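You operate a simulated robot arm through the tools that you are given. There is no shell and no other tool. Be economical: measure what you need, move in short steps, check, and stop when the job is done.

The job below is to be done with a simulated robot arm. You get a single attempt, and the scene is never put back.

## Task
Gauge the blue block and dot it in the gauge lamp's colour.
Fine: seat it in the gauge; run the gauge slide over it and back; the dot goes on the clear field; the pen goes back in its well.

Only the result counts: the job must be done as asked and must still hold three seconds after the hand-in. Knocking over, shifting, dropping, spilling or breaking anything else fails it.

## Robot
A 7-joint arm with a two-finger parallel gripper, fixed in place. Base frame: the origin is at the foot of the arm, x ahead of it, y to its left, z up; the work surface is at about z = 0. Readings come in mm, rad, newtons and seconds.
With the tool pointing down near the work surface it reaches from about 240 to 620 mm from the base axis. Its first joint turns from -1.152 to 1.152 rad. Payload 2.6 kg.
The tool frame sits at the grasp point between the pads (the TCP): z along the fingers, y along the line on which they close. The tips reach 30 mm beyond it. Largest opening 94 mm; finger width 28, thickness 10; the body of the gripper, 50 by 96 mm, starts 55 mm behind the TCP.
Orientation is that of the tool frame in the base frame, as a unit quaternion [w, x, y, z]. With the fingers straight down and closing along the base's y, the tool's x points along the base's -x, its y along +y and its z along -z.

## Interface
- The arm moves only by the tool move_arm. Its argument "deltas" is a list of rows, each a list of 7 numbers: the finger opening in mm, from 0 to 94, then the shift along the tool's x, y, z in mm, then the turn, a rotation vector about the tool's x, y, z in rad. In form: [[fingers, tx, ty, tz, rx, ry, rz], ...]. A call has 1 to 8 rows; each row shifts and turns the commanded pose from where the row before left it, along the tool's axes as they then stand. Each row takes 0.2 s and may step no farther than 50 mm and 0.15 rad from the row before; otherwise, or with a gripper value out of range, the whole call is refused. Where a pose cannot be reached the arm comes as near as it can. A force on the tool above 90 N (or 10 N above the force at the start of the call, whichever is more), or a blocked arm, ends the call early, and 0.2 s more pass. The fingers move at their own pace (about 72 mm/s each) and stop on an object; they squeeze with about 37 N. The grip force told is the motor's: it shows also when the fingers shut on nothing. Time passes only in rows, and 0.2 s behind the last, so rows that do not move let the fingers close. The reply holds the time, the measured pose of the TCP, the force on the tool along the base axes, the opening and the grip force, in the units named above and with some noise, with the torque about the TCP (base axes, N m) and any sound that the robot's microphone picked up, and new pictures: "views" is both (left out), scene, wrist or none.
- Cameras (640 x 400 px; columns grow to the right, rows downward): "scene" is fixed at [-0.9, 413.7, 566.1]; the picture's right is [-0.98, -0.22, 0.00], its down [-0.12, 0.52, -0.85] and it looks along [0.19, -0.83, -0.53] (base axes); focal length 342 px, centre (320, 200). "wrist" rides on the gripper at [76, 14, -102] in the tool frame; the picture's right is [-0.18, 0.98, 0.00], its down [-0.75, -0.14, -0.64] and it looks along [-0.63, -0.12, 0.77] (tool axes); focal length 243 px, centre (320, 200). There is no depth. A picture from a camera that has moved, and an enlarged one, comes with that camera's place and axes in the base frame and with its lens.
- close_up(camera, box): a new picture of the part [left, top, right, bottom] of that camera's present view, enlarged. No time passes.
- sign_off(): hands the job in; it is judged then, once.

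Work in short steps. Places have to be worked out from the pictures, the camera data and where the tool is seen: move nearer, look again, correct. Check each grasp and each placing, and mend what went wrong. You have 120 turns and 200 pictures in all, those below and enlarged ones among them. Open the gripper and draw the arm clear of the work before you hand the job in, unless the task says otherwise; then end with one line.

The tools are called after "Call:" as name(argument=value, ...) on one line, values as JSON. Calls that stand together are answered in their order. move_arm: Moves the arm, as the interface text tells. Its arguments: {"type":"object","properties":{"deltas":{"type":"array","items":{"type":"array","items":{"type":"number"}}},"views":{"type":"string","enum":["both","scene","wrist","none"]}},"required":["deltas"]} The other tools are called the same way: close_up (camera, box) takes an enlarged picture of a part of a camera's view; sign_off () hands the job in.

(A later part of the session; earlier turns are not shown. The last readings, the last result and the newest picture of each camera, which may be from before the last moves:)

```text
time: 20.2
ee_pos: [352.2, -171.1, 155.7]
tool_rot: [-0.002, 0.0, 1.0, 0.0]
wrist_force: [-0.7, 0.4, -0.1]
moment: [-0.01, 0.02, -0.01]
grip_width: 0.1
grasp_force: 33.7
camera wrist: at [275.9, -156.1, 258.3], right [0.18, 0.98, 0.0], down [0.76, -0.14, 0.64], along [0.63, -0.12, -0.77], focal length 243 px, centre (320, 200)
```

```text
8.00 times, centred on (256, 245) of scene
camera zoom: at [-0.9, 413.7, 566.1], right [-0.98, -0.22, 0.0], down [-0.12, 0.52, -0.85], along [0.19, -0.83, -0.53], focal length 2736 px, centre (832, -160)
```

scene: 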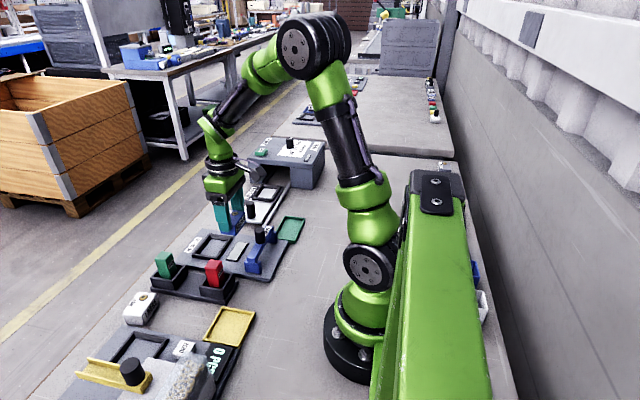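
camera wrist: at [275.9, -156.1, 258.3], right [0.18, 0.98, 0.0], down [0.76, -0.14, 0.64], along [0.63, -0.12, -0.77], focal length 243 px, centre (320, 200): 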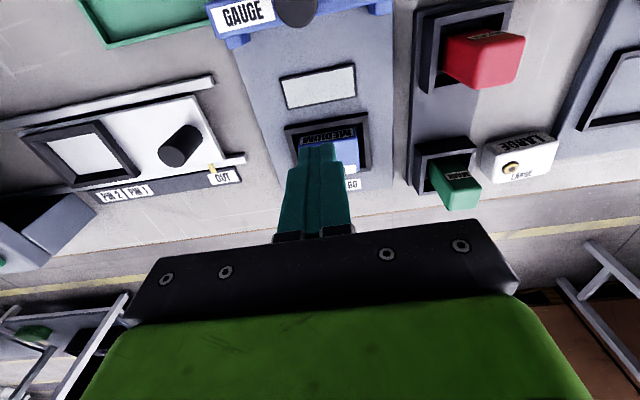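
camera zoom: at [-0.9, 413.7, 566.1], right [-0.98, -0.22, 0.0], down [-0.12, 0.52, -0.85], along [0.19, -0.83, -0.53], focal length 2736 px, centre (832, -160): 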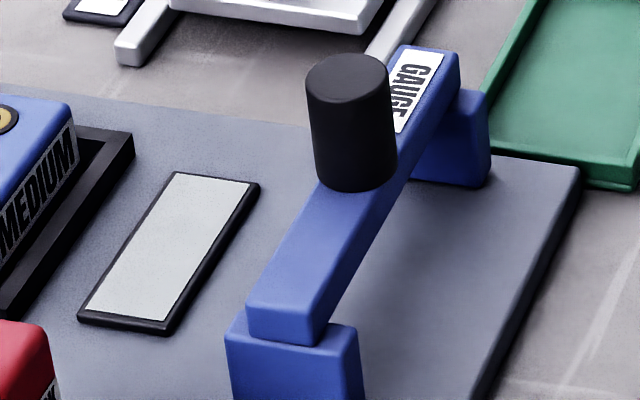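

The block didn't move, so it is bottomed in the pocket. The slide's knob is at about (273.5,-168.6), top near z 93, about 24 mm across; I go above it with fingers half open.

Call:
move_arm(deltas=[[60, 39, 1, 0, 0, 0, 0], [60, 39, 1, 0, 0, 0, 0], [60, 0, 0, 15, 0, 0, 0], [60, 0, 0, 0, 0, 0, 0]], views="both")

Call:
close_up(camera="scene", box=[200, 190, 296, 250])

```text
time: 21.2
ee_pos: [274.4, -166.2, 139.9]
tool_rot: [-0.003, 0.001, 1.0, -0.001]
wrist_force: [0.4, -0.1, -0.2]
moment: [0.0, 0.02, 0.01]
grip_width: 59.9
grasp_force: 0.0
camera wrist: at [198.3, -151.4, 242.8], right [0.19, 0.98, 0.0], down [0.76, -0.14, 0.64], along [0.63, -0.12, -0.77], focal length 243 px, centre (320, 200)
```

scene: 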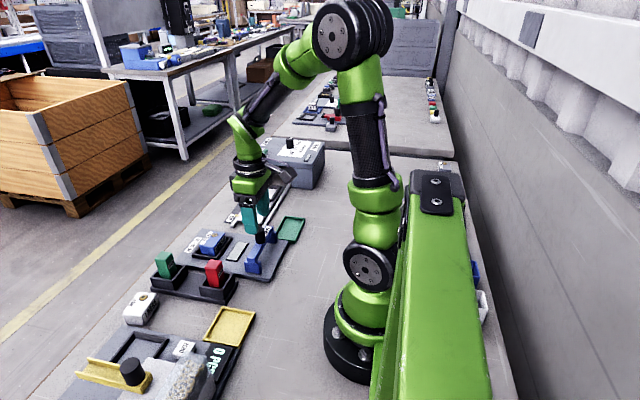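
wrist: 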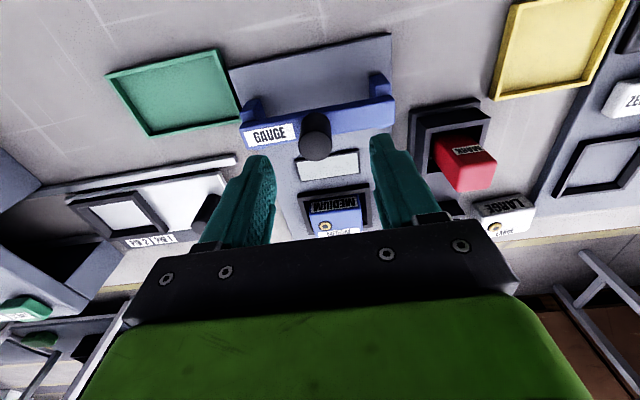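

```text
6.67 times, centred on (248, 220) of scene
camera zoom: at [-0.9, 413.7, 566.1], right [-0.98, -0.22, 0.0], down [-0.12, 0.52, -0.85], along [0.19, -0.83, -0.53], focal length 2280 px, centre (800, 67)
```

zoom: 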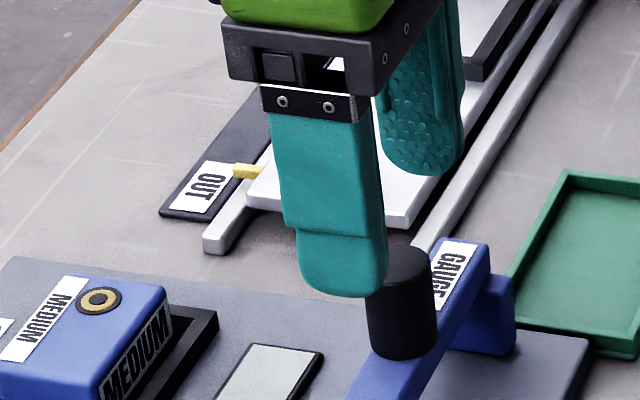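

The knob is right below, about 2 mm to -y. I descend to TCP z of about 96 and look before closing.

Call:
move_arm(deltas=[[60, 0, -2, 20, 0, 0, 0], [60, 0, 0, 20, 0, 0, 0], [60, 0, 0, 4, 0, 0, 0], [60, 0, 0, 0, 0, 0, 0]], views="wrist")

Call:
close_up(camera="scene", box=[200, 210, 296, 270])

```text
time: 22.2
ee_pos: [273.9, -169.7, 97.3]
tool_rot: [-0.001, 0.0, 1.0, 0.0]
wrist_force: [-0.5, -0.1, 0.5]
moment: [-0.02, -0.03, 0.01]
grip_width: 59.9
grasp_force: 0.0
camera wrist: at [198.1, -154.1, 199.5], right [0.19, 0.98, 0.0], down [0.76, -0.14, 0.64], along [0.63, -0.12, -0.77], focal length 243 px, centre (320, 200)
```

wrist: 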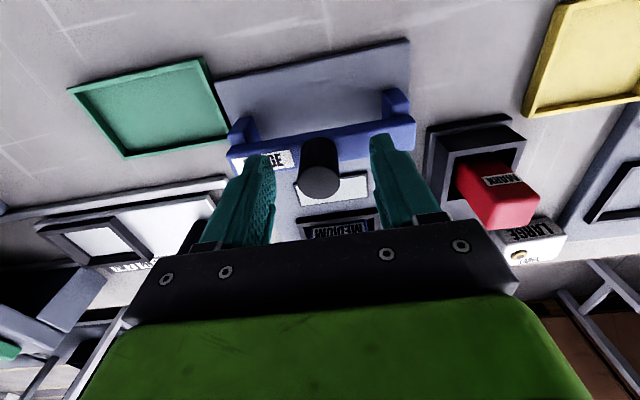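

```text
6.67 times, centred on (248, 240) of scene
camera zoom: at [-0.9, 413.7, 566.1], right [-0.98, -0.22, 0.0], down [-0.12, 0.52, -0.85], along [0.19, -0.83, -0.53], focal length 2280 px, centre (800, -67)
```

zoom: 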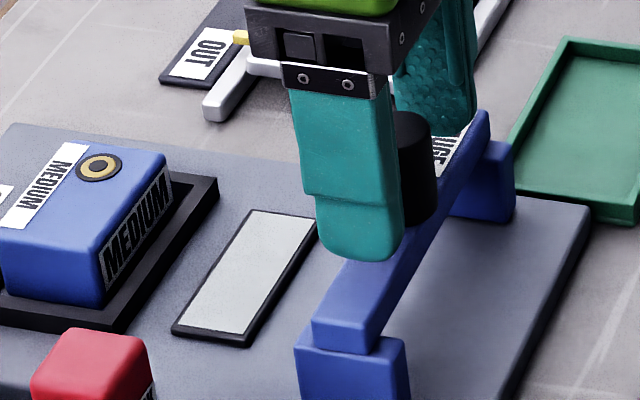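

Good clearance over the beam; I close on the knob.

Call:
move_arm(deltas=[[30, 0, 0.8, 0, 0, 0, 0], [10, 0, 0, 0, 0, 0, 0], [10, 0, 0, 0, 0, 0, 0], [10, 0, 0, 0, 0, 0, 0]], views="none")

Call:
close_up(camera="scene", box=[200, 210, 296, 270])

```text
time: 23.2
ee_pos: [274.1, -170.1, 97.3]
tool_rot: [-0.001, 0.001, 1.0, -0.002]
wrist_force: [2.2, -17.4, -7.7]
moment: [0.31, -0.11, -0.01]
grip_width: 23.3
grasp_force: 44.9
```

```text
6.67 times, centred on (248, 240) of scene
camera zoom: at [-0.9, 413.7, 566.1], right [-0.98, -0.22, 0.0], down [-0.12, 0.52, -0.85], along [0.19, -0.83, -0.53], focal length 2280 px, centre (800, -67)
```

zoom: 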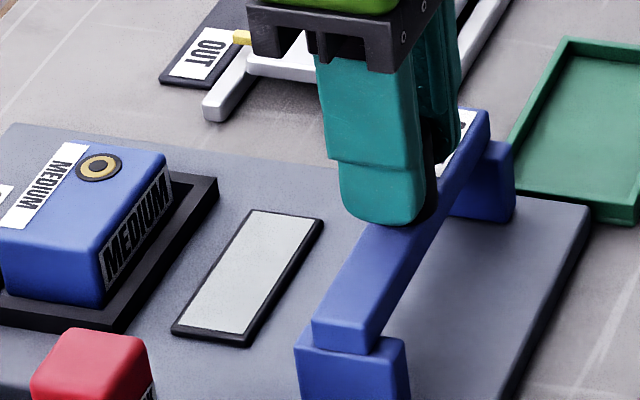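

The knob is held (23 mm) but pushes the tool toward -y, so I relax 1.3 mm that way, then start sliding +x in small steps.

Call:
move_arm(deltas=[[10, 0, -1.3, 0, 0, 0, 0], [10, 0, 0, 0, 0, 0, 0], [10, -10, 0, 0, 0, 0, 0], [10, -10, 0, 0, 0, 0, 0], [10, 0, 0, 0, 0, 0, 0]], views="none")

Call:
close_up(camera="scene", box=[184, 210, 296, 280])

```text
time: 24.4
ee_pos: [294.1, -170.3, 97.1]
tool_rot: [-0.004, 0.0, 1.0, 0.0]
wrist_force: [0.0, -0.2, 5.5]
moment: [-0.54, 0.1, 0.0]
grip_width: 23.4
grasp_force: 44.8
```

```text
5.71 times, centred on (240, 245) of scene
camera zoom: at [-0.9, 413.8, 566.1], right [-0.98, -0.22, 0.0], down [-0.12, 0.52, -0.85], along [0.19, -0.83, -0.53], focal length 1954 px, centre (777, -57)
```

zoom: 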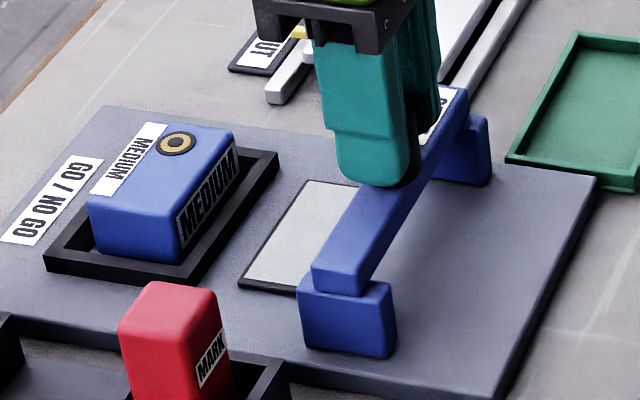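

It slides freely. I advance to just before the block and check the beam's clearance over it.

Call:
move_arm(deltas=[[10, -15, 0, 0, 0, 0, 0], [10, -15, 0, 0, 0, 0, 0], [10, -15, 0, 0, 0, 0, 0], [10, -15, 0, 0, 0, 0, 0], [10, 0, 0, 0, 0, 0, 0]], views="none")

Call:
close_up(camera="scene", box=[184, 220, 264, 270])

```text
time: 25.6
ee_pos: [356.0, -169.8, 97.7]
tool_rot: [-0.001, 0.0, 1.0, 0.001]
wrist_force: [0.1, 21.4, 22.0]
moment: [-0.2, 0.82, -0.04]
grip_width: 23.3
grasp_force: 44.8
```

```text
8.00 times, centred on (224, 245) of scene
camera zoom: at [-1.0, 413.8, 566.1], right [-0.98, -0.22, 0.0], down [-0.12, 0.52, -0.85], along [0.19, -0.83, -0.53], focal length 2736 px, centre (1088, -160)
```

zoom: 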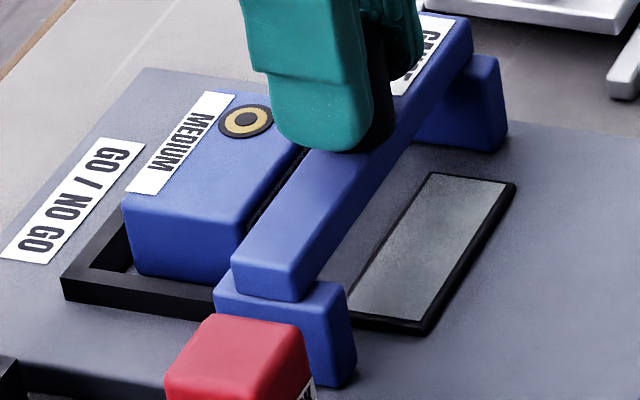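

The beam appears to clear the top. I relax the side load (+1 mm y, slightly up) and continue slowly over the block.

Call:
move_arm(deltas=[[10, 0, 1, -0.7, 0, 0, 0], [10, -6, 0, 0, 0, 0, 0], [10, -6, 0, 0, 0, 0, 0], [10, -6, 0, 0, 0, 0, 0], [10, -6, 0, 0, 0, 0, 0], [10, 0, 0, 0, 0, 0, 0]], views="none")

Call:
close_up(camera="scene", box=[184, 220, 264, 270])

```text
time: 27.0
ee_pos: [376.9, -169.4, 98.1]
tool_rot: [-0.002, 0.0, 1.0, 0.0]
wrist_force: [0.1, 8.9, 9.0]
moment: [1.39, 0.21, -0.09]
grip_width: 23.0
grasp_force: 44.9
```

```text
8.00 times, centred on (224, 245) of scene
camera zoom: at [-0.9, 413.7, 566.1], right [-0.98, -0.22, 0.0], down [-0.12, 0.52, -0.85], along [0.19, -0.83, -0.53], focal length 2736 px, centre (1088, -160)
```

zoom: 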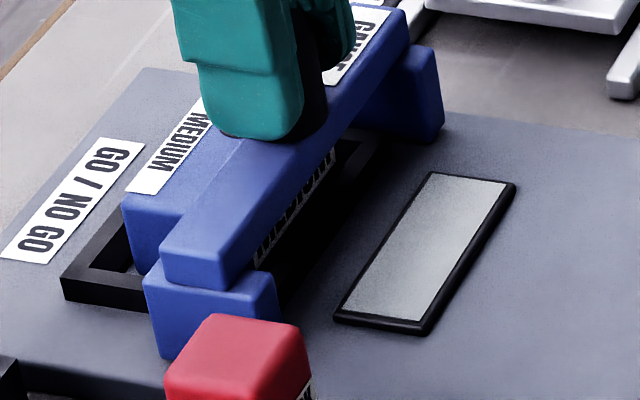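

It passes freely over the block. I continue until past the block's centre or a stop.

Call:
move_arm(deltas=[[10, -8, 0.3, -0.3, 0, 0, 0], [10, -8, 0, 0, 0, 0, 0], [10, -8, 0, 0, 0, 0, 0], [10, -8, 0, 0, 0, 0, 0], [10, 0, 0, 0, 0, 0, 0]], views="none")

Call:
close_up(camera="scene", box=[168, 215, 264, 275])

```text
time: 28.2
ee_pos: [410.9, -170.5, 96.9]
tool_rot: [-0.002, 0.001, 1.0, 0.0]
wrist_force: [-0.9, 6.3, 7.6]
moment: [1.27, 0.81, 0.08]
grip_width: 23.2
grasp_force: 44.8
```

```text
6.67 times, centred on (216, 245) of scene
camera zoom: at [-0.9, 413.7, 566.1], right [-0.98, -0.22, 0.0], down [-0.12, 0.52, -0.85], along [0.19, -0.83, -0.53], focal length 2280 px, centre (1013, -100)
```

zoom: 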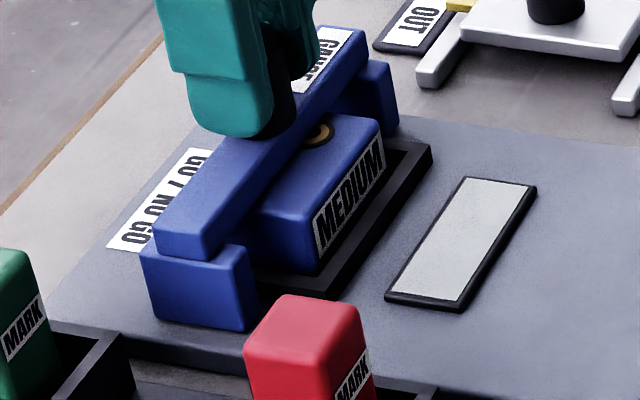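

The lamp is not lit yet; I carry on toward the end of travel.

Call:
move_arm(deltas=[[10, -6, 0.3, -0.3, 0, 0, 0], [10, -6, 0, 0, 0, 0, 0], [10, -6, 0, 0, 0, 0, 0], [10, -6, 0, 0, 0, 0, 0], [10, 0, 0, 0, 0, 0, 0]], views="none")

Call:
close_up(camera="scene", box=[168, 215, 264, 275])

```text
time: 29.4
ee_pos: [432.3, -170.0, 97.7]
tool_rot: [-0.003, 0.001, 1.0, -0.002]
wrist_force: [-0.4, -2.4, -10.5]
moment: [0.55, 0.11, -0.07]
grip_width: 23.4
grasp_force: 44.8
```

```text
6.67 times, centred on (216, 245) of scene
camera zoom: at [-0.8, 413.7, 566.1], right [-0.98, -0.22, 0.0], down [-0.12, 0.52, -0.85], along [0.19, -0.83, -0.53], focal length 2280 px, centre (1013, -100)
```

zoom: 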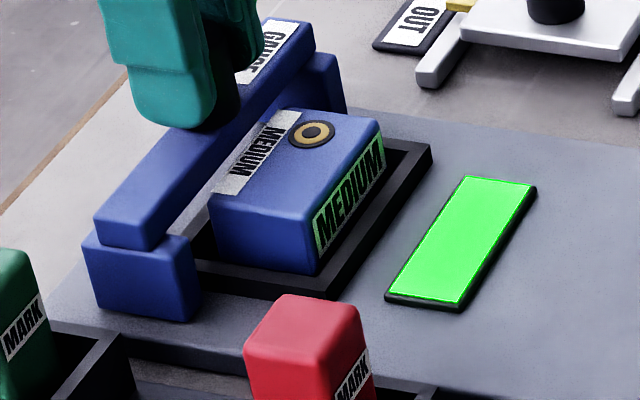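

The lamp lit green. I bring the slide back to its start (x about 273).

Call:
move_arm(deltas=[[10, 15, 0, 0.4, 0, 0, 0], [10, 20, 0, 0, 0, 0, 0], [10, 20, 0, 0, 0, 0, 0], [10, 20, 0, 0, 0, 0, 0], [10, 20, 0, 0, 0, 0, 0], [10, 20, 0, 0, 0, 0, 0], [10, 20, 0, 0, 0, 0, 0], [10, 15, 0, 0, 0, 0, 0]], views="none")

Call:
move_arm(deltas=[[10, 4, 0, 0, 0, 0, 0], [10, 4, 0, 0, 0, 0, 0], [10, 0, 0, 0, 0, 0, 0]], views="scene")

Call:
close_up(camera="scene", box=[184, 210, 296, 280])

```text
time: 31.2
ee_pos: [282.6, -170.3, 96.8]
tool_rot: [-0.001, 0.001, 1.0, -0.002]
wrist_force: [0.8, -21.9, -23.5]
moment: [0.18, 0.09, -0.05]
grip_width: 23.3
grasp_force: 44.6
```

```text
time: 32.0
ee_pos: [276.4, -169.6, 96.4]
tool_rot: [-0.002, 0.002, 1.0, -0.001]
wrist_force: [0.0, -24.4, -18.2]
moment: [0.15, 0.22, 0.02]
grip_width: 23.1
grasp_force: 44.7
```

scene: 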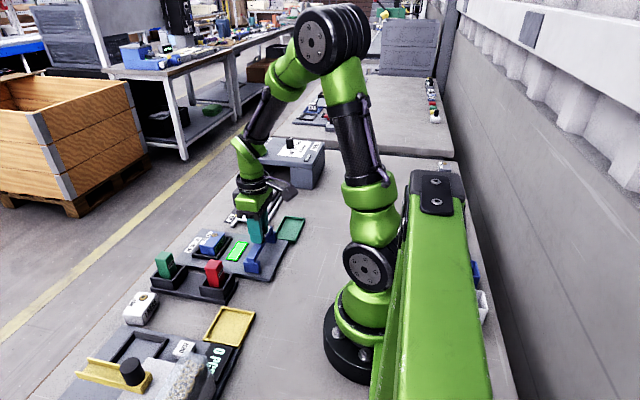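

```text
5.71 times, centred on (240, 245) of scene
camera zoom: at [-0.8, 413.7, 566.1], right [-0.98, -0.22, 0.0], down [-0.12, 0.52, -0.85], along [0.19, -0.83, -0.53], focal length 1954 px, centre (777, -57)
```

zoom: 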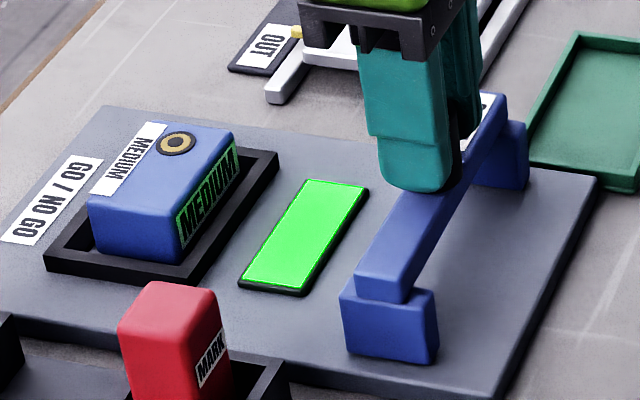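

Still green. I push the last few millimetres to the home stop, relax the side load, then release and rise.

Call:
move_arm(deltas=[[10, 2, -1, 0.5, 0, 0, 0], [10, 2, 0, 0, 0, 0, 0], [10, 1, 0, 0, 0, 0, 0], [10, 0, 0, 0, 0, 0, 0]], views="none")

```text
time: 33.0
ee_pos: [273.5, -168.6, 97.5]
tool_rot: [0.001, -0.001, 1.0, -0.001]
wrist_force: [21.8, -13.6, -11.0]
moment: [0.44, -0.03, 0.06]
grip_width: 23.2
grasp_force: 44.9
```

The home stop is reached (22 N). I release, lift, and head to a viewing pose for the green marker.

Call:
move_arm(deltas=[[10, -1, 0, 0, 0, 0, 0], [50, 0, 0, 0, 0, 0, 0], [60, 0, 0, 0, 0, 0, 0], [60, 0, 0, -45, 0, 0, 0], [60, 0, 0, -45, 0, 0, 0], [60, -30, 38, 0, 0, 0, 0], [60, -30, 38, 0, 0, 0, 0], [60, -38, 30, 0, 0, 0, 0]], views="wrist")

Call:
close_up(camera="scene", box=[136, 210, 296, 310])

Call:
close_up(camera="wrist", box=[220, 50, 420, 175])

```text
time: 34.8
ee_pos: [372.8, -61.1, 185.6]
tool_rot: [-0.002, 0.001, 1.0, 0.001]
wrist_force: [0.5, 0.4, -0.6]
moment: [-0.01, 0.0, -0.01]
grip_width: 60.2
grasp_force: 0.1
camera wrist: at [296.7, -46.9, 289.1], right [0.19, 0.98, 0.0], down [0.76, -0.14, 0.64], along [0.63, -0.12, -0.77], focal length 243 px, centre (320, 200)
```

wrist: 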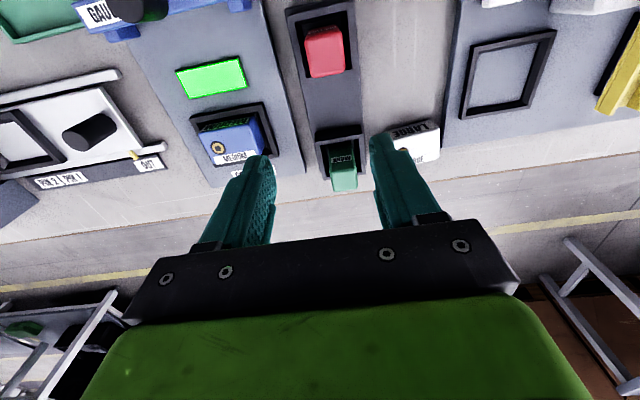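

```text
4.00 times, centred on (216, 260) of scene
camera zoom: at [-0.9, 413.7, 566.1], right [-0.98, -0.22, 0.0], down [-0.12, 0.52, -0.85], along [0.19, -0.83, -0.53], focal length 1368 px, centre (736, -40)
```

zoom: 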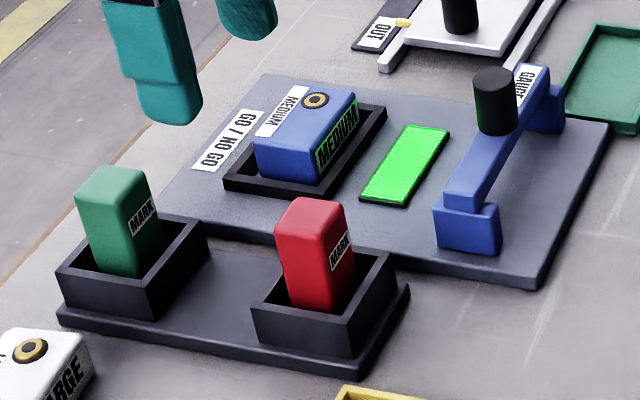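

```text
3.20 times, centred on (320, 112) of wrist
camera zoom: at [296.7, -46.9, 289.1], right [0.19, 0.98, 0.0], down [0.76, -0.14, 0.64], along [0.63, -0.12, -0.77], focal length 776 px, centre (320, 480)
```

zoom: 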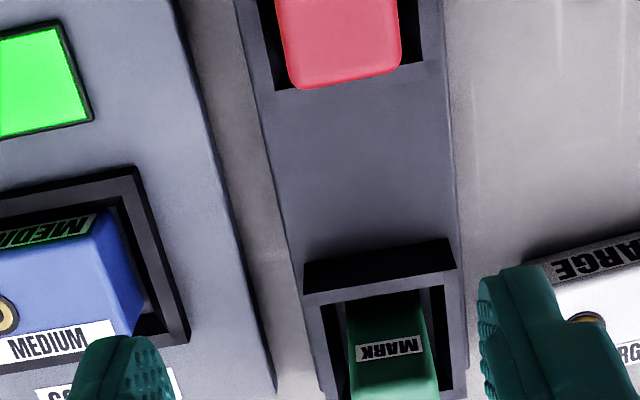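

The green marker's top is about (444,-50), z about 83, standing in a well whose rim is about z 30. I move above it and check.

Call:
move_arm(deltas=[[70, -36, 5.5, 0, 0, 0, 0], [70, -35.5, 5.1, 20, 0, 0, 0], [70, 0, 0, 30, 0, 0, 0], [70, 0, 0, 0, 0, 0, 0]], views="wrist")

Call:
close_up(camera="scene", box=[120, 220, 248, 300])

Call:
close_up(camera="wrist", box=[240, 110, 400, 210])

```text
time: 35.8
ee_pos: [441.1, -53.5, 138.1]
tool_rot: [-0.002, 0.001, 1.0, 0.0]
wrist_force: [-0.6, -0.3, 0.0]
moment: [-0.02, -0.01, 0.04]
grip_width: 69.8
grasp_force: 0.1
camera wrist: at [365.3, -37.7, 240.8], right [0.18, 0.98, 0.0], down [0.76, -0.14, 0.64], along [0.63, -0.12, -0.77], focal length 243 px, centre (320, 200)
```

wrist: 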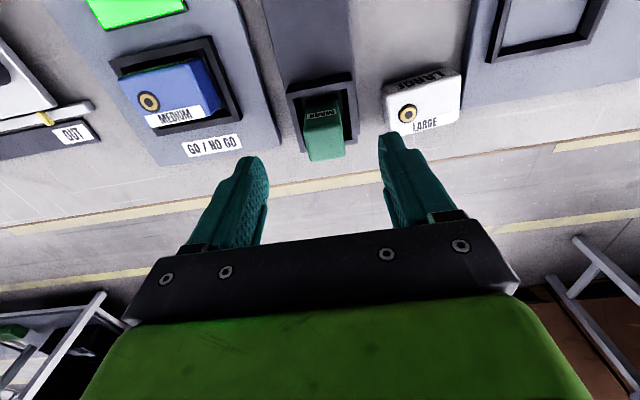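

```text
5.00 times, centred on (184, 260) of scene
camera zoom: at [-0.9, 413.7, 566.1], right [-0.98, -0.22, 0.0], down [-0.12, 0.52, -0.85], along [0.19, -0.83, -0.53], focal length 1710 px, centre (1000, -100)
```

zoom: 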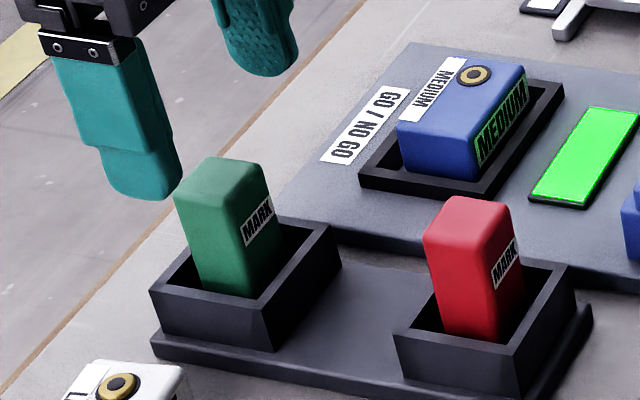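

```text
4.00 times, centred on (320, 160) of wrist
camera zoom: at [365.3, -37.7, 240.8], right [0.18, 0.98, 0.0], down [0.76, -0.14, 0.64], along [0.63, -0.12, -0.77], focal length 970 px, centre (320, 360)
```

zoom: 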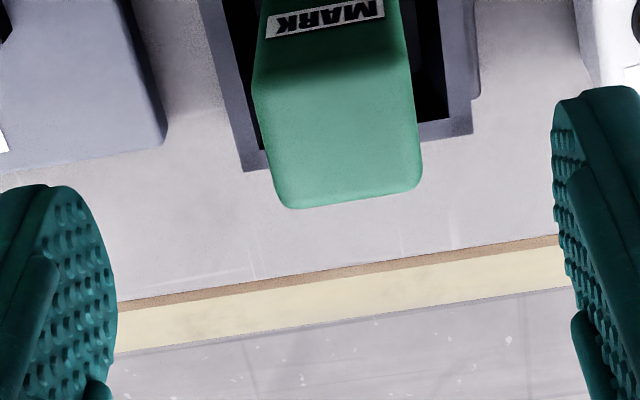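

The marker centre is about (445,-50). I correct and descend partway.

Call:
move_arm(deltas=[[70, -2.5, 3, 20, 0, 0, 0], [70, 0, 0, 20, 0, 0, 0], [70, 0, 0, 0, 0, 0, 0], [70, 0, 0, 0, 0, 0, 0]], views="wrist")

Call:
close_up(camera="wrist", box=[240, 110, 400, 210])

Call:
close_up(camera="scene", box=[120, 220, 248, 300])

```text
time: 36.8
ee_pos: [443.4, -49.3, 96.7]
tool_rot: [-0.002, 0.001, 1.0, 0.0]
wrist_force: [-0.9, 0.0, -0.2]
moment: [0.02, 0.02, 0.01]
grip_width: 70.1
grasp_force: 0.1
camera wrist: at [367.2, -34.9, 200.1], right [0.19, 0.98, 0.0], down [0.76, -0.14, 0.64], along [0.63, -0.12, -0.77], focal length 243 px, centre (320, 200)
```

wrist: 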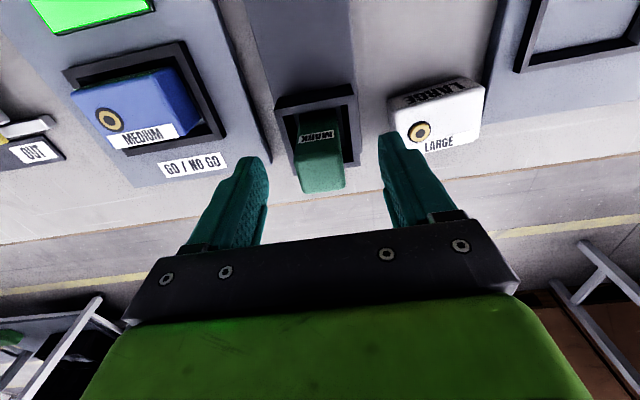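

```text
4.00 times, centred on (320, 160) of wrist
camera zoom: at [367.2, -34.9, 200.1], right [0.19, 0.98, 0.0], down [0.76, -0.14, 0.64], along [0.63, -0.12, -0.77], focal length 970 px, centre (320, 360)
```

zoom: 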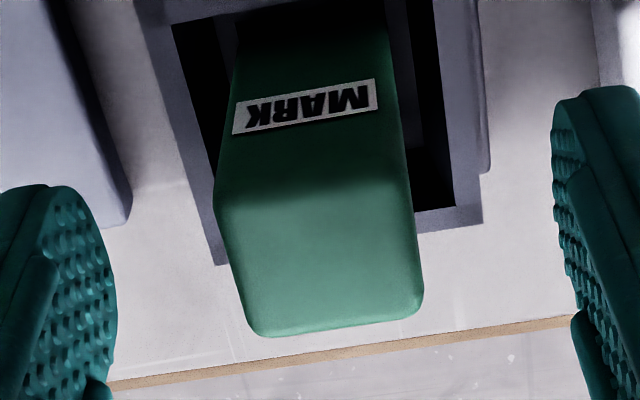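

```text
5.00 times, centred on (184, 260) of scene
camera zoom: at [-0.9, 413.7, 566.1], right [-0.98, -0.22, 0.0], down [-0.12, 0.52, -0.85], along [0.19, -0.83, -0.53], focal length 1710 px, centre (1000, -100)
```

zoom: 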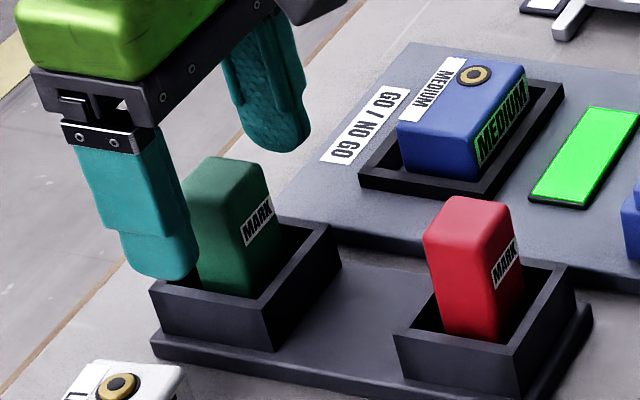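

Centred on the marker. I descend to TCP z of about 68 (tips above the well rim) and close.

Call:
move_arm(deltas=[[70, 0, 0, 15, 0, 0, 0], [70, 0, 0, 14, 0, 0, 0], [70, 0, 0, 0, 0, 0, 0], [35, 0, 0, 0, 0, 0, 0], [15, 0, 0, 0, 0, 0, 0], [15, 0, 0, 0, 0, 0, 0], [15, 0, 0, 0, 0, 0, 0]], views="wrist")

Call:
close_up(camera="scene", box=[120, 220, 248, 300])

```text
time: 38.4
ee_pos: [442.8, -49.4, 66.7]
tool_rot: [-0.002, 0.002, 1.0, 0.001]
wrist_force: [2.8, 1.1, -4.6]
moment: [0.26, -0.18, -0.1]
grip_width: 53.6
grasp_force: 45.2
camera wrist: at [367.5, -34.9, 170.5], right [0.18, 0.98, 0.0], down [0.76, -0.14, 0.64], along [0.63, -0.12, -0.77], focal length 243 px, centre (320, 200)
```

wrist: 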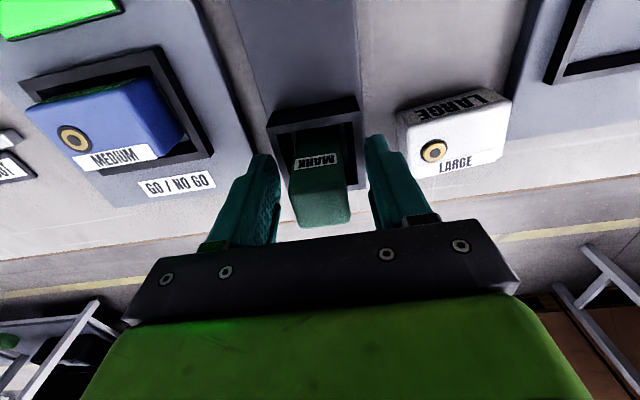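

```text
5.00 times, centred on (184, 260) of scene
camera zoom: at [-0.9, 413.7, 566.1], right [-0.98, -0.22, 0.0], down [-0.12, 0.52, -0.85], along [0.19, -0.83, -0.53], focal length 1710 px, centre (1000, -100)
```

zoom: 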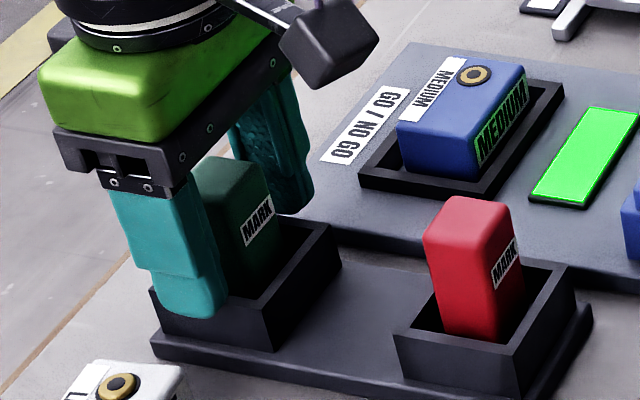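

The fingers closed on the well's walls (53.6 mm) instead of the marker: the rim is higher than I judged. I open, raise 14 mm and close again.

Call:
move_arm(deltas=[[70, 0, 0, 0, 0, 0, 0], [70, 0, 0, 0, 0, 0, 0], [70, 0, 0, -14, 0, 0, 0], [70, 0, 0, 0, 0, 0, 0], [45, 0, 0, 0, 0, 0, 0], [15, 0, 0, 0, 0, 0, 0], [15, 0, 0, 0, 0, 0, 0], [15, 0, 0, 0, 0, 0, 0]], views="wrist")

Call:
close_up(camera="scene", box=[120, 220, 248, 300])

```text
time: 40.2
ee_pos: [442.8, -50.3, 82.3]
tool_rot: [-0.001, 0.001, 1.0, 0.0]
wrist_force: [-1.2, -0.1, 1.5]
moment: [-0.04, 0.04, 0.0]
grip_width: 31.6
grasp_force: 37.1
camera wrist: at [367.4, -35.5, 184.4], right [0.19, 0.98, 0.0], down [0.76, -0.14, 0.64], along [0.63, -0.12, -0.77], focal length 243 px, centre (320, 200)
```

wrist: 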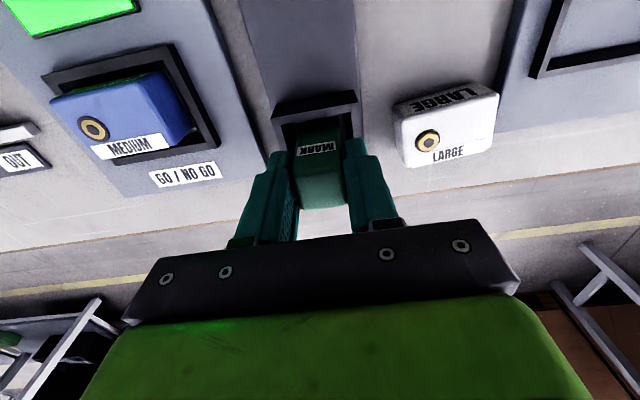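

```text
5.00 times, centred on (184, 260) of scene
camera zoom: at [-0.9, 413.7, 566.1], right [-0.98, -0.22, 0.0], down [-0.12, 0.52, -0.85], along [0.19, -0.83, -0.53], focal length 1710 px, centre (1000, -100)
```

zoom: 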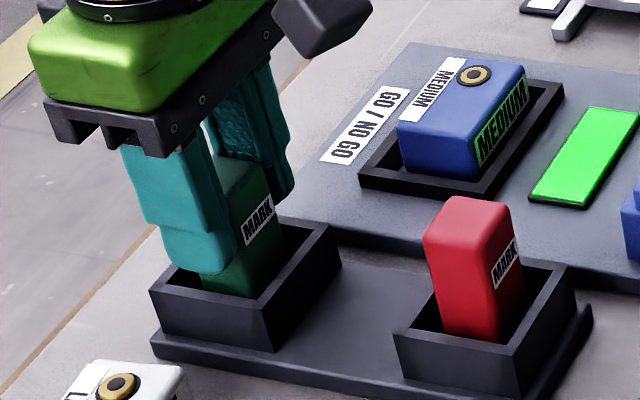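

Now the marker is gripped (31.6 mm) at about (443,-50,81.5), which I note for the return. I lift it straight out.

Call:
move_arm(deltas=[[15, 0, 0, -10, 0, 0, 0], [15, 0, 0, -30, 0, 0, 0], [15, 0, 0, -40, 0, 0, 0], [15, 0, 0, 0, 0, 0, 0]], views="both")

Call:
close_up(camera="scene", box=[120, 180, 248, 260])

Call:
close_up(camera="wrist", box=[240, 90, 400, 190])

```text
time: 41.2
ee_pos: [444.8, -52.0, 161.7]
tool_rot: [-0.001, 0.001, 1.0, 0.0]
wrist_force: [-0.6, -0.6, -0.5]
moment: [0.0, 0.01, 0.03]
grip_width: 31.4
grasp_force: 37.0
camera wrist: at [368.5, -36.9, 263.7], right [0.18, 0.98, 0.0], down [0.76, -0.14, 0.64], along [0.63, -0.12, -0.77], focal length 243 px, centre (320, 200)
```

scene: 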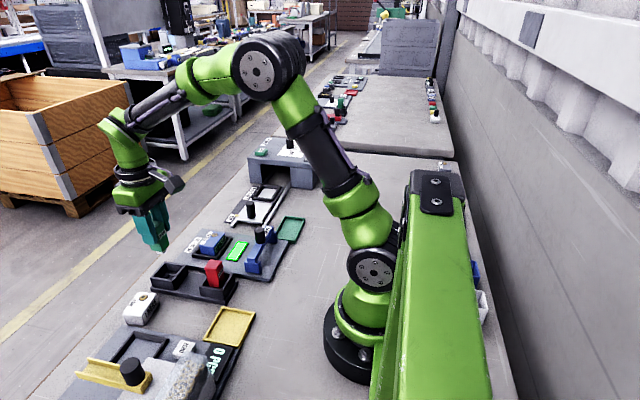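
wrist: 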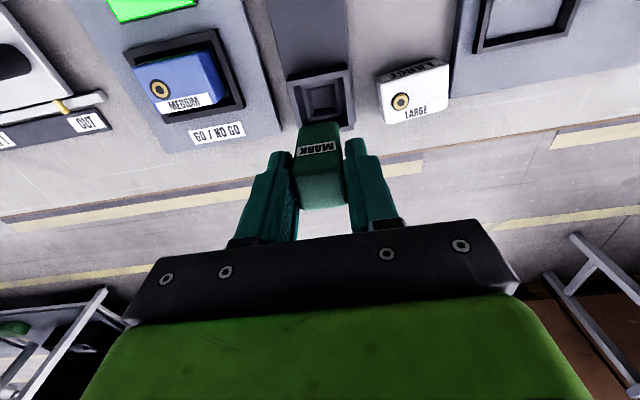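

```text
5.00 times, centred on (184, 220) of scene
camera zoom: at [-0.9, 413.7, 566.1], right [-0.98, -0.22, 0.0], down [-0.12, 0.52, -0.85], along [0.19, -0.83, -0.53], focal length 1710 px, centre (1000, 100)
```

zoom: 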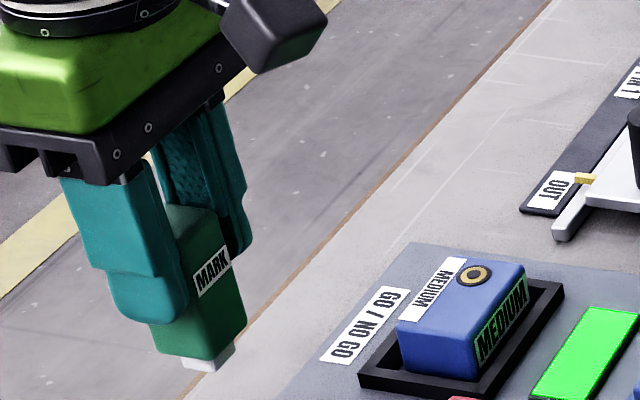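

```text
4.00 times, centred on (320, 140) of wrist
camera zoom: at [368.5, -36.9, 263.7], right [0.18, 0.98, 0.0], down [0.76, -0.14, 0.64], along [0.63, -0.12, -0.77], focal length 970 px, centre (320, 440)
```

zoom: 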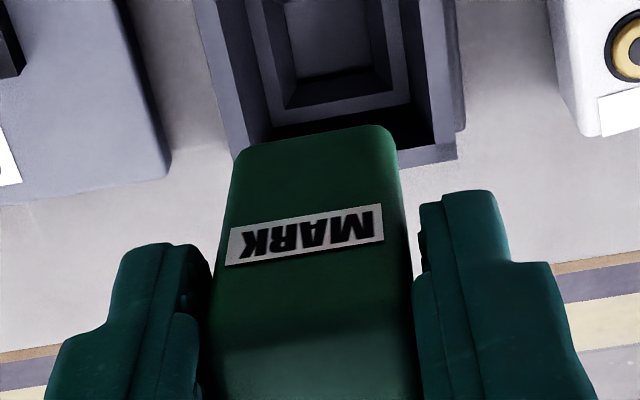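

The marker has a white pad nib under it. The clear field is the +y half of the block top between the hole, the label and the edge; I target about (401.5,-157) and hover there.

Call:
move_arm(deltas=[[15, 14.7, -35, 0, 0, 0, 0], [15, 14.7, -35, 0, 0, 0, 0], [15, 14.7, -35, 0, 0, 0, 0], [15, 0, 0, 20, 0, 0, 0], [15, 0, 0, 0, 0, 0, 0]], views="wrist")

Call:
close_up(camera="scene", box=[180, 210, 244, 250])

Call:
close_up(camera="wrist", box=[240, 90, 400, 190])

```text
time: 42.4
ee_pos: [399.4, -156.6, 139.1]
tool_rot: [-0.002, -0.001, 1.0, 0.0]
wrist_force: [-0.2, 0.5, -0.4]
moment: [-0.03, 0.01, 0.01]
grip_width: 31.4
grasp_force: 37.0
camera wrist: at [323.0, -141.1, 242.1], right [0.18, 0.98, 0.0], down [0.76, -0.14, 0.64], along [0.63, -0.12, -0.77], focal length 243 px, centre (320, 200)
```

wrist: 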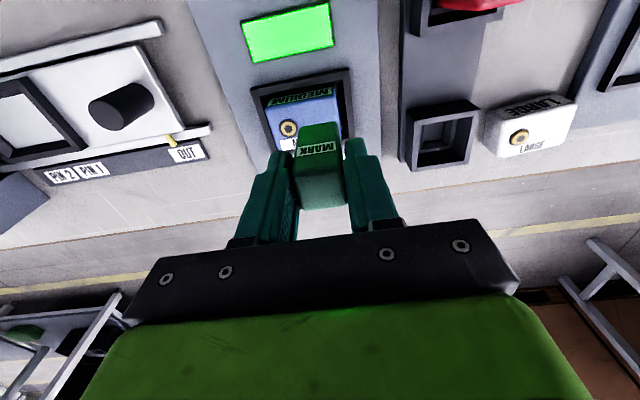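

```text
10.00 times, centred on (212, 230) of scene
camera zoom: at [-0.9, 413.7, 566.1], right [-0.98, -0.22, 0.0], down [-0.12, 0.52, -0.85], along [0.19, -0.83, -0.53], focal length 3419 px, centre (1400, -100)
```

zoom: 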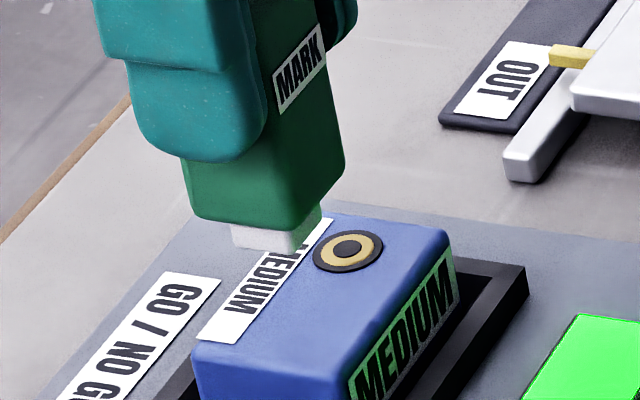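

```text
4.00 times, centred on (320, 140) of wrist
camera zoom: at [323.0, -141.1, 242.1], right [0.18, 0.98, 0.0], down [0.76, -0.14, 0.64], along [0.63, -0.12, -0.77], focal length 970 px, centre (320, 440)
```

zoom: 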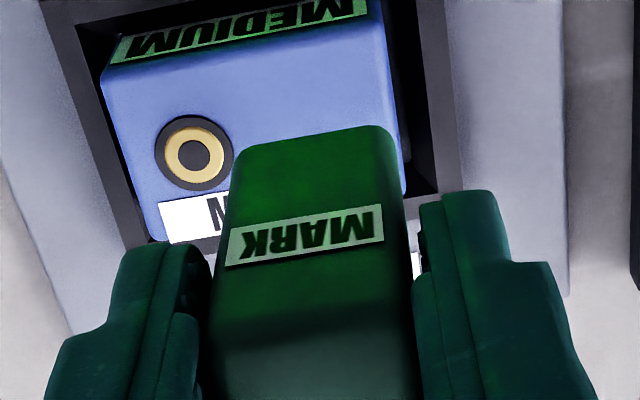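

The nib appears some millimetres too far +x relative to the field. I shift -4 mm in x and lower 15 mm to cut the parallax, then compare again.

Call:
move_arm(deltas=[[15, 4, 0, 0, 0, 0, 0], [15, 0, 0, 8, 0, 0, 0], [15, 0, 0, 7, 0, 0, 0], [15, 0, 0, 0, 0, 0, 0]], views="none")

Call:
close_up(camera="scene", box=[184, 220, 232, 250])

Call:
close_up(camera="wrist", box=[240, 70, 400, 170])

```text
time: 43.4
ee_pos: [396.0, -156.1, 124.2]
tool_rot: [-0.003, 0.002, 1.0, -0.001]
wrist_force: [0.9, 0.6, -0.4]
moment: [-0.01, 0.02, 0.01]
grip_width: 31.5
grasp_force: 36.9
```

```text
13.33 times, centred on (208, 235) of scene
camera zoom: at [-0.9, 413.7, 566.1], right [-0.98, -0.22, 0.0], down [-0.12, 0.52, -0.85], along [0.19, -0.83, -0.53], focal length 4559 px, centre (1813, -267)
```

zoom: 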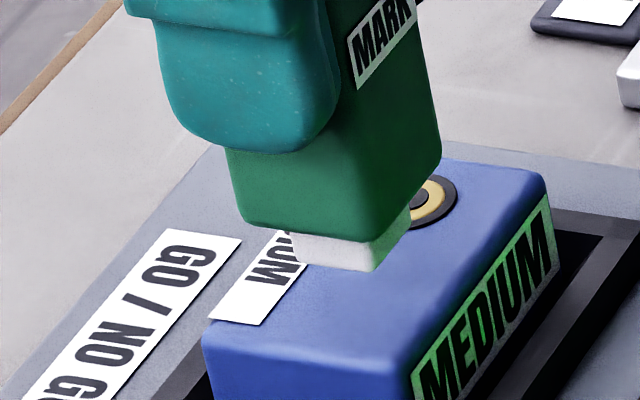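

```text
4.00 times, centred on (320, 120) of wrist
camera zoom: at [318.9, -141.3, 227.8], right [0.19, 0.98, 0.0], down [0.76, -0.14, 0.64], along [0.63, -0.12, -0.77], focal length 970 px, centre (320, 520)
```

zoom: 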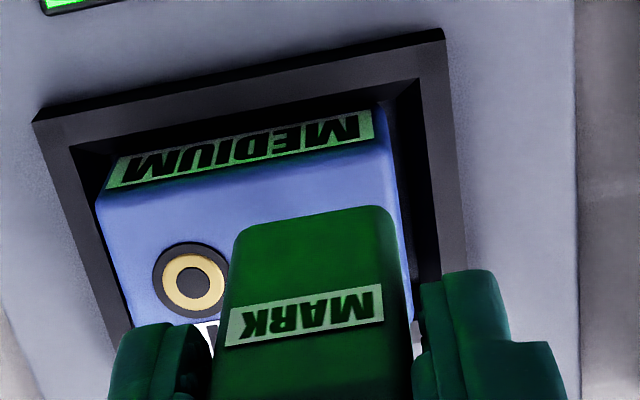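

The alignment looks near right if about 11 mm remain. I lower 5 mm and check the remaining gap.

Call:
move_arm(deltas=[[15, 1, 0, 3, 0, 0, 0], [15, 0, 0, 2, 0, 0, 0], [15, 0, 0, 0, 0, 0, 0]], views="none")

Call:
close_up(camera="scene", box=[188, 225, 228, 250])

```text
time: 44.2
ee_pos: [395.9, -157.2, 120.2]
tool_rot: [-0.002, 0.0, 1.0, 0.001]
wrist_force: [-0.7, 0.4, -0.4]
moment: [0.01, 0.02, -0.01]
grip_width: 31.6
grasp_force: 37.5
```

```text
16.00 times, centred on (208, 238) of scene
camera zoom: at [-0.9, 413.7, 566.1], right [-0.98, -0.22, 0.0], down [-0.12, 0.52, -0.85], along [0.19, -0.83, -0.53], focal length 5471 px, centre (2112, -400)
```

zoom: 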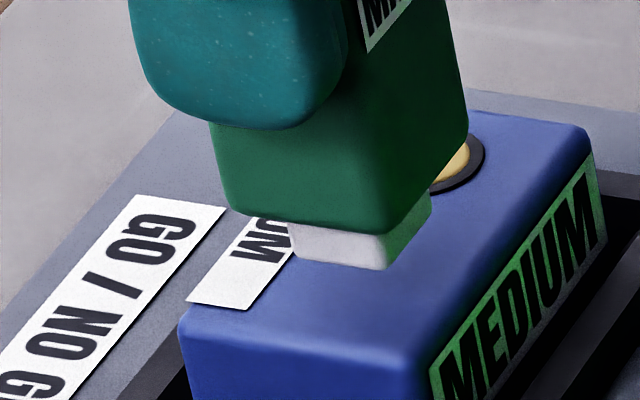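

Whatever the exact gap, the nib lands inside the clear field. I nudge -1.5 mm x and lower in 1 mm steps to find contact.

Call:
move_arm(deltas=[[15, 1.5, 0, 2, 0, 0, 0], [15, 0, 0, 1, 0, 0, 0], [15, 0, 0, 1, 0, 0, 0], [15, 0, 0, 0, 0, 0, 0]], views="none")

Call:
close_up(camera="scene", box=[188, 225, 228, 250])

```text
time: 45.2
ee_pos: [393.4, -156.4, 117.9]
tool_rot: [-0.003, 0.001, 1.0, 0.001]
wrist_force: [0.8, -0.2, -0.4]
moment: [0.02, 0.03, 0.0]
grip_width: 31.3
grasp_force: 36.7
```

```text
16.00 times, centred on (208, 238) of scene
camera zoom: at [-0.9, 413.7, 566.1], right [-0.98, -0.22, 0.0], down [-0.12, 0.52, -0.85], along [0.19, -0.83, -0.53], focal length 5471 px, centre (2112, -400)
```

zoom: 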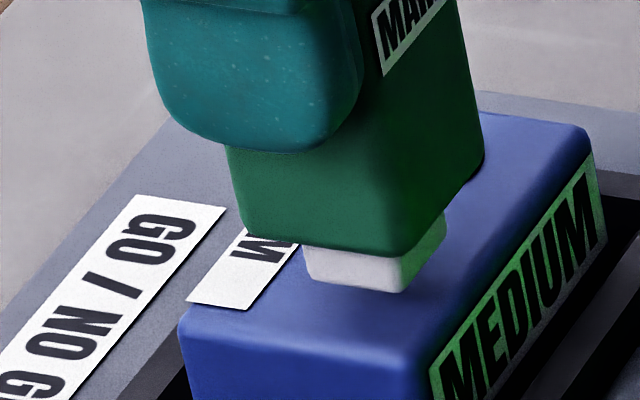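

Still free. I continue down in small steps.

Call:
move_arm(deltas=[[15, 0, 0, 1, 0, 0, 0], [15, 0, 0, 1, 0, 0, 0], [15, 0, 0, 0, 0, 0, 0]], views="none")

Call:
move_arm(deltas=[[15, 0, 0, 1, 0, 0, 0], [15, 0, 0, 0, 0, 0, 0]], views="none")

Call:
close_up(camera="scene", box=[188, 225, 228, 250])

```text
time: 46.0
ee_pos: [392.8, -156.0, 115.1]
tool_rot: [-0.002, 0.001, 1.0, 0.0]
wrist_force: [0.7, 0.7, -0.2]
moment: [-0.05, -0.01, -0.02]
grip_width: 31.4
grasp_force: 37.1
```

```text
time: 46.6
ee_pos: [393.4, -155.8, 113.3]
tool_rot: [-0.002, 0.002, 1.0, 0.001]
wrist_force: [0.0, 0.7, -0.3]
moment: [-0.02, -0.01, -0.02]
grip_width: 31.6
grasp_force: 36.8
```

```text
16.00 times, centred on (208, 238) of scene
camera zoom: at [-0.9, 413.7, 566.1], right [-0.98, -0.22, 0.0], down [-0.12, 0.52, -0.85], along [0.19, -0.83, -0.53], focal length 5471 px, centre (2112, -400)
```

zoom: 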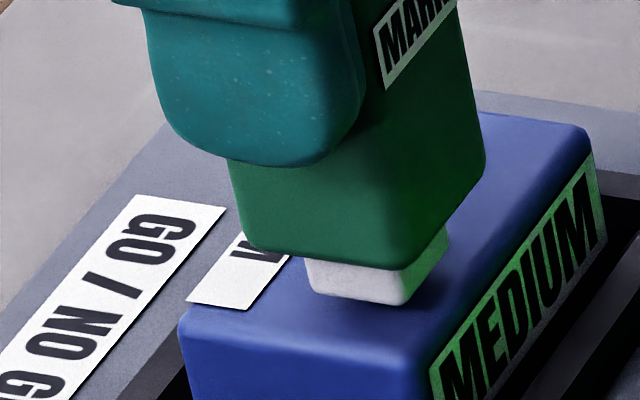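

A contact shadow is appearing; I continue in 1 mm steps.

Call:
move_arm(deltas=[[15, 0, 0, 1, 0, 0, 0], [15, 0, 0, 0, 0, 0, 0]], views="none")

Call:
move_arm(deltas=[[15, 0, 0, 1, 0, 0, 0], [15, 0, 0, 0, 0, 0, 0]], views="none")

Call:
close_up(camera="scene", box=[188, 225, 228, 250])

```text
time: 47.2
ee_pos: [394.5, -154.8, 113.3]
tool_rot: [-0.001, 0.002, 1.0, 0.001]
wrist_force: [-0.7, 1.2, -0.9]
moment: [0.01, 0.03, -0.01]
grip_width: 31.4
grasp_force: 36.9
```

```text
time: 47.8
ee_pos: [393.8, -155.7, 113.2]
tool_rot: [-0.002, 0.001, 1.0, 0.0]
wrist_force: [0.3, -0.5, -0.3]
moment: [-0.01, -0.03, 0.05]
grip_width: 31.3
grasp_force: 36.7
```

```text
16.00 times, centred on (208, 238) of scene
camera zoom: at [-0.9, 413.7, 566.1], right [-0.98, -0.22, 0.0], down [-0.12, 0.52, -0.85], along [0.19, -0.83, -0.53], focal length 5471 px, centre (2112, -400)
```

zoom: 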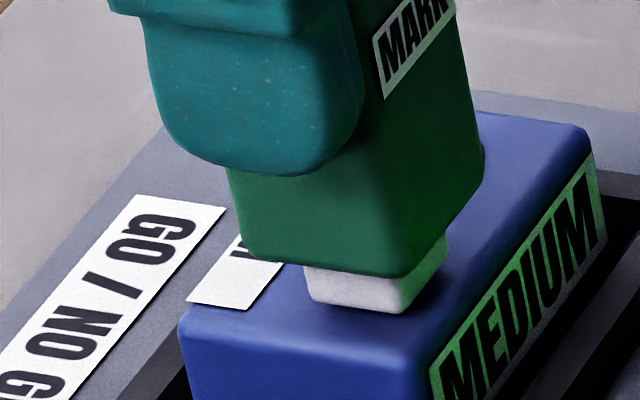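

Call:
move_arm(deltas=[[15, 0, 0, 1, 0, 0, 0], [15, 0, 0, 0, 0, 0, 0]], views="none")

Call:
move_arm(deltas=[[15, 0, 0, 1, 0, 0, 0], [15, 0, 0, 0, 0, 0, 0]], views="none")

Call:
close_up(camera="scene", box=[188, 225, 228, 250])

```text
time: 48.4
ee_pos: [394.1, -154.4, 112.0]
tool_rot: [-0.002, 0.001, 1.0, 0.0]
wrist_force: [0.2, -0.5, -0.4]
moment: [-0.01, -0.01, 0.0]
grip_width: 31.4
grasp_force: 37.2
```

```text
time: 49.0
ee_pos: [394.1, -155.5, 111.8]
tool_rot: [-0.001, 0.002, 1.0, 0.001]
wrist_force: [-2.5, 0.6, 8.8]
moment: [0.0, 0.16, -0.03]
grip_width: 31.1
grasp_force: 37.1
```

```text
16.00 times, centred on (208, 238) of scene
camera zoom: at [-1.0, 413.8, 566.1], right [-0.98, -0.22, 0.0], down [-0.12, 0.52, -0.85], along [0.19, -0.83, -0.53], focal length 5471 px, centre (2112, -400)
```

zoom: 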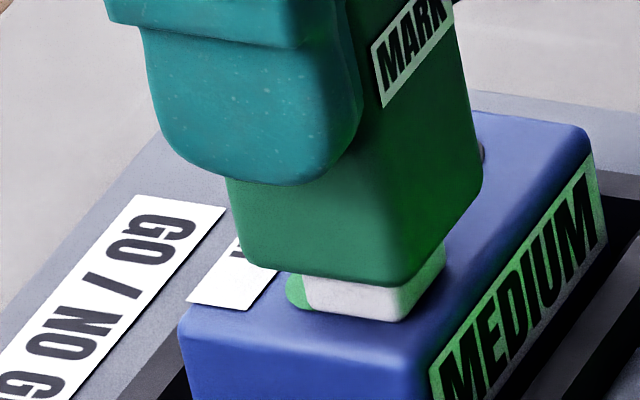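

Contact at 9 N and a green mark is visible. I lift straight up and inspect the dot.

Call:
move_arm(deltas=[[15, 0, 0, -5, 0, 0, 0], [15, 0, 0, -25, 0, 0, 0], [15, 0, 0, -25, 0, 0, 0], [15, 0, 0, 0, 0, 0, 0]], views="none")

Call:
close_up(camera="scene", box=[188, 225, 236, 255])

```text
time: 50.0
ee_pos: [393.1, -155.3, 164.6]
tool_rot: [-0.003, 0.001, 1.0, 0.0]
wrist_force: [-0.2, -0.1, -0.3]
moment: [-0.02, -0.01, 0.0]
grip_width: 31.5
grasp_force: 37.2
```

```text
13.33 times, centred on (212, 240) of scene
camera zoom: at [-0.9, 413.7, 566.1], right [-0.98, -0.22, 0.0], down [-0.12, 0.52, -0.85], along [0.19, -0.83, -0.53], focal length 4559 px, centre (1760, -333)
```

zoom: 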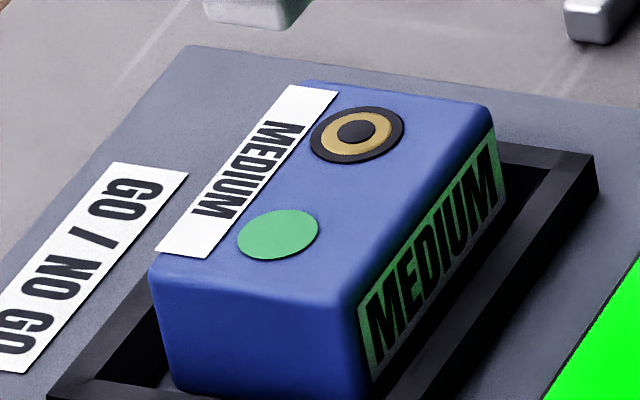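

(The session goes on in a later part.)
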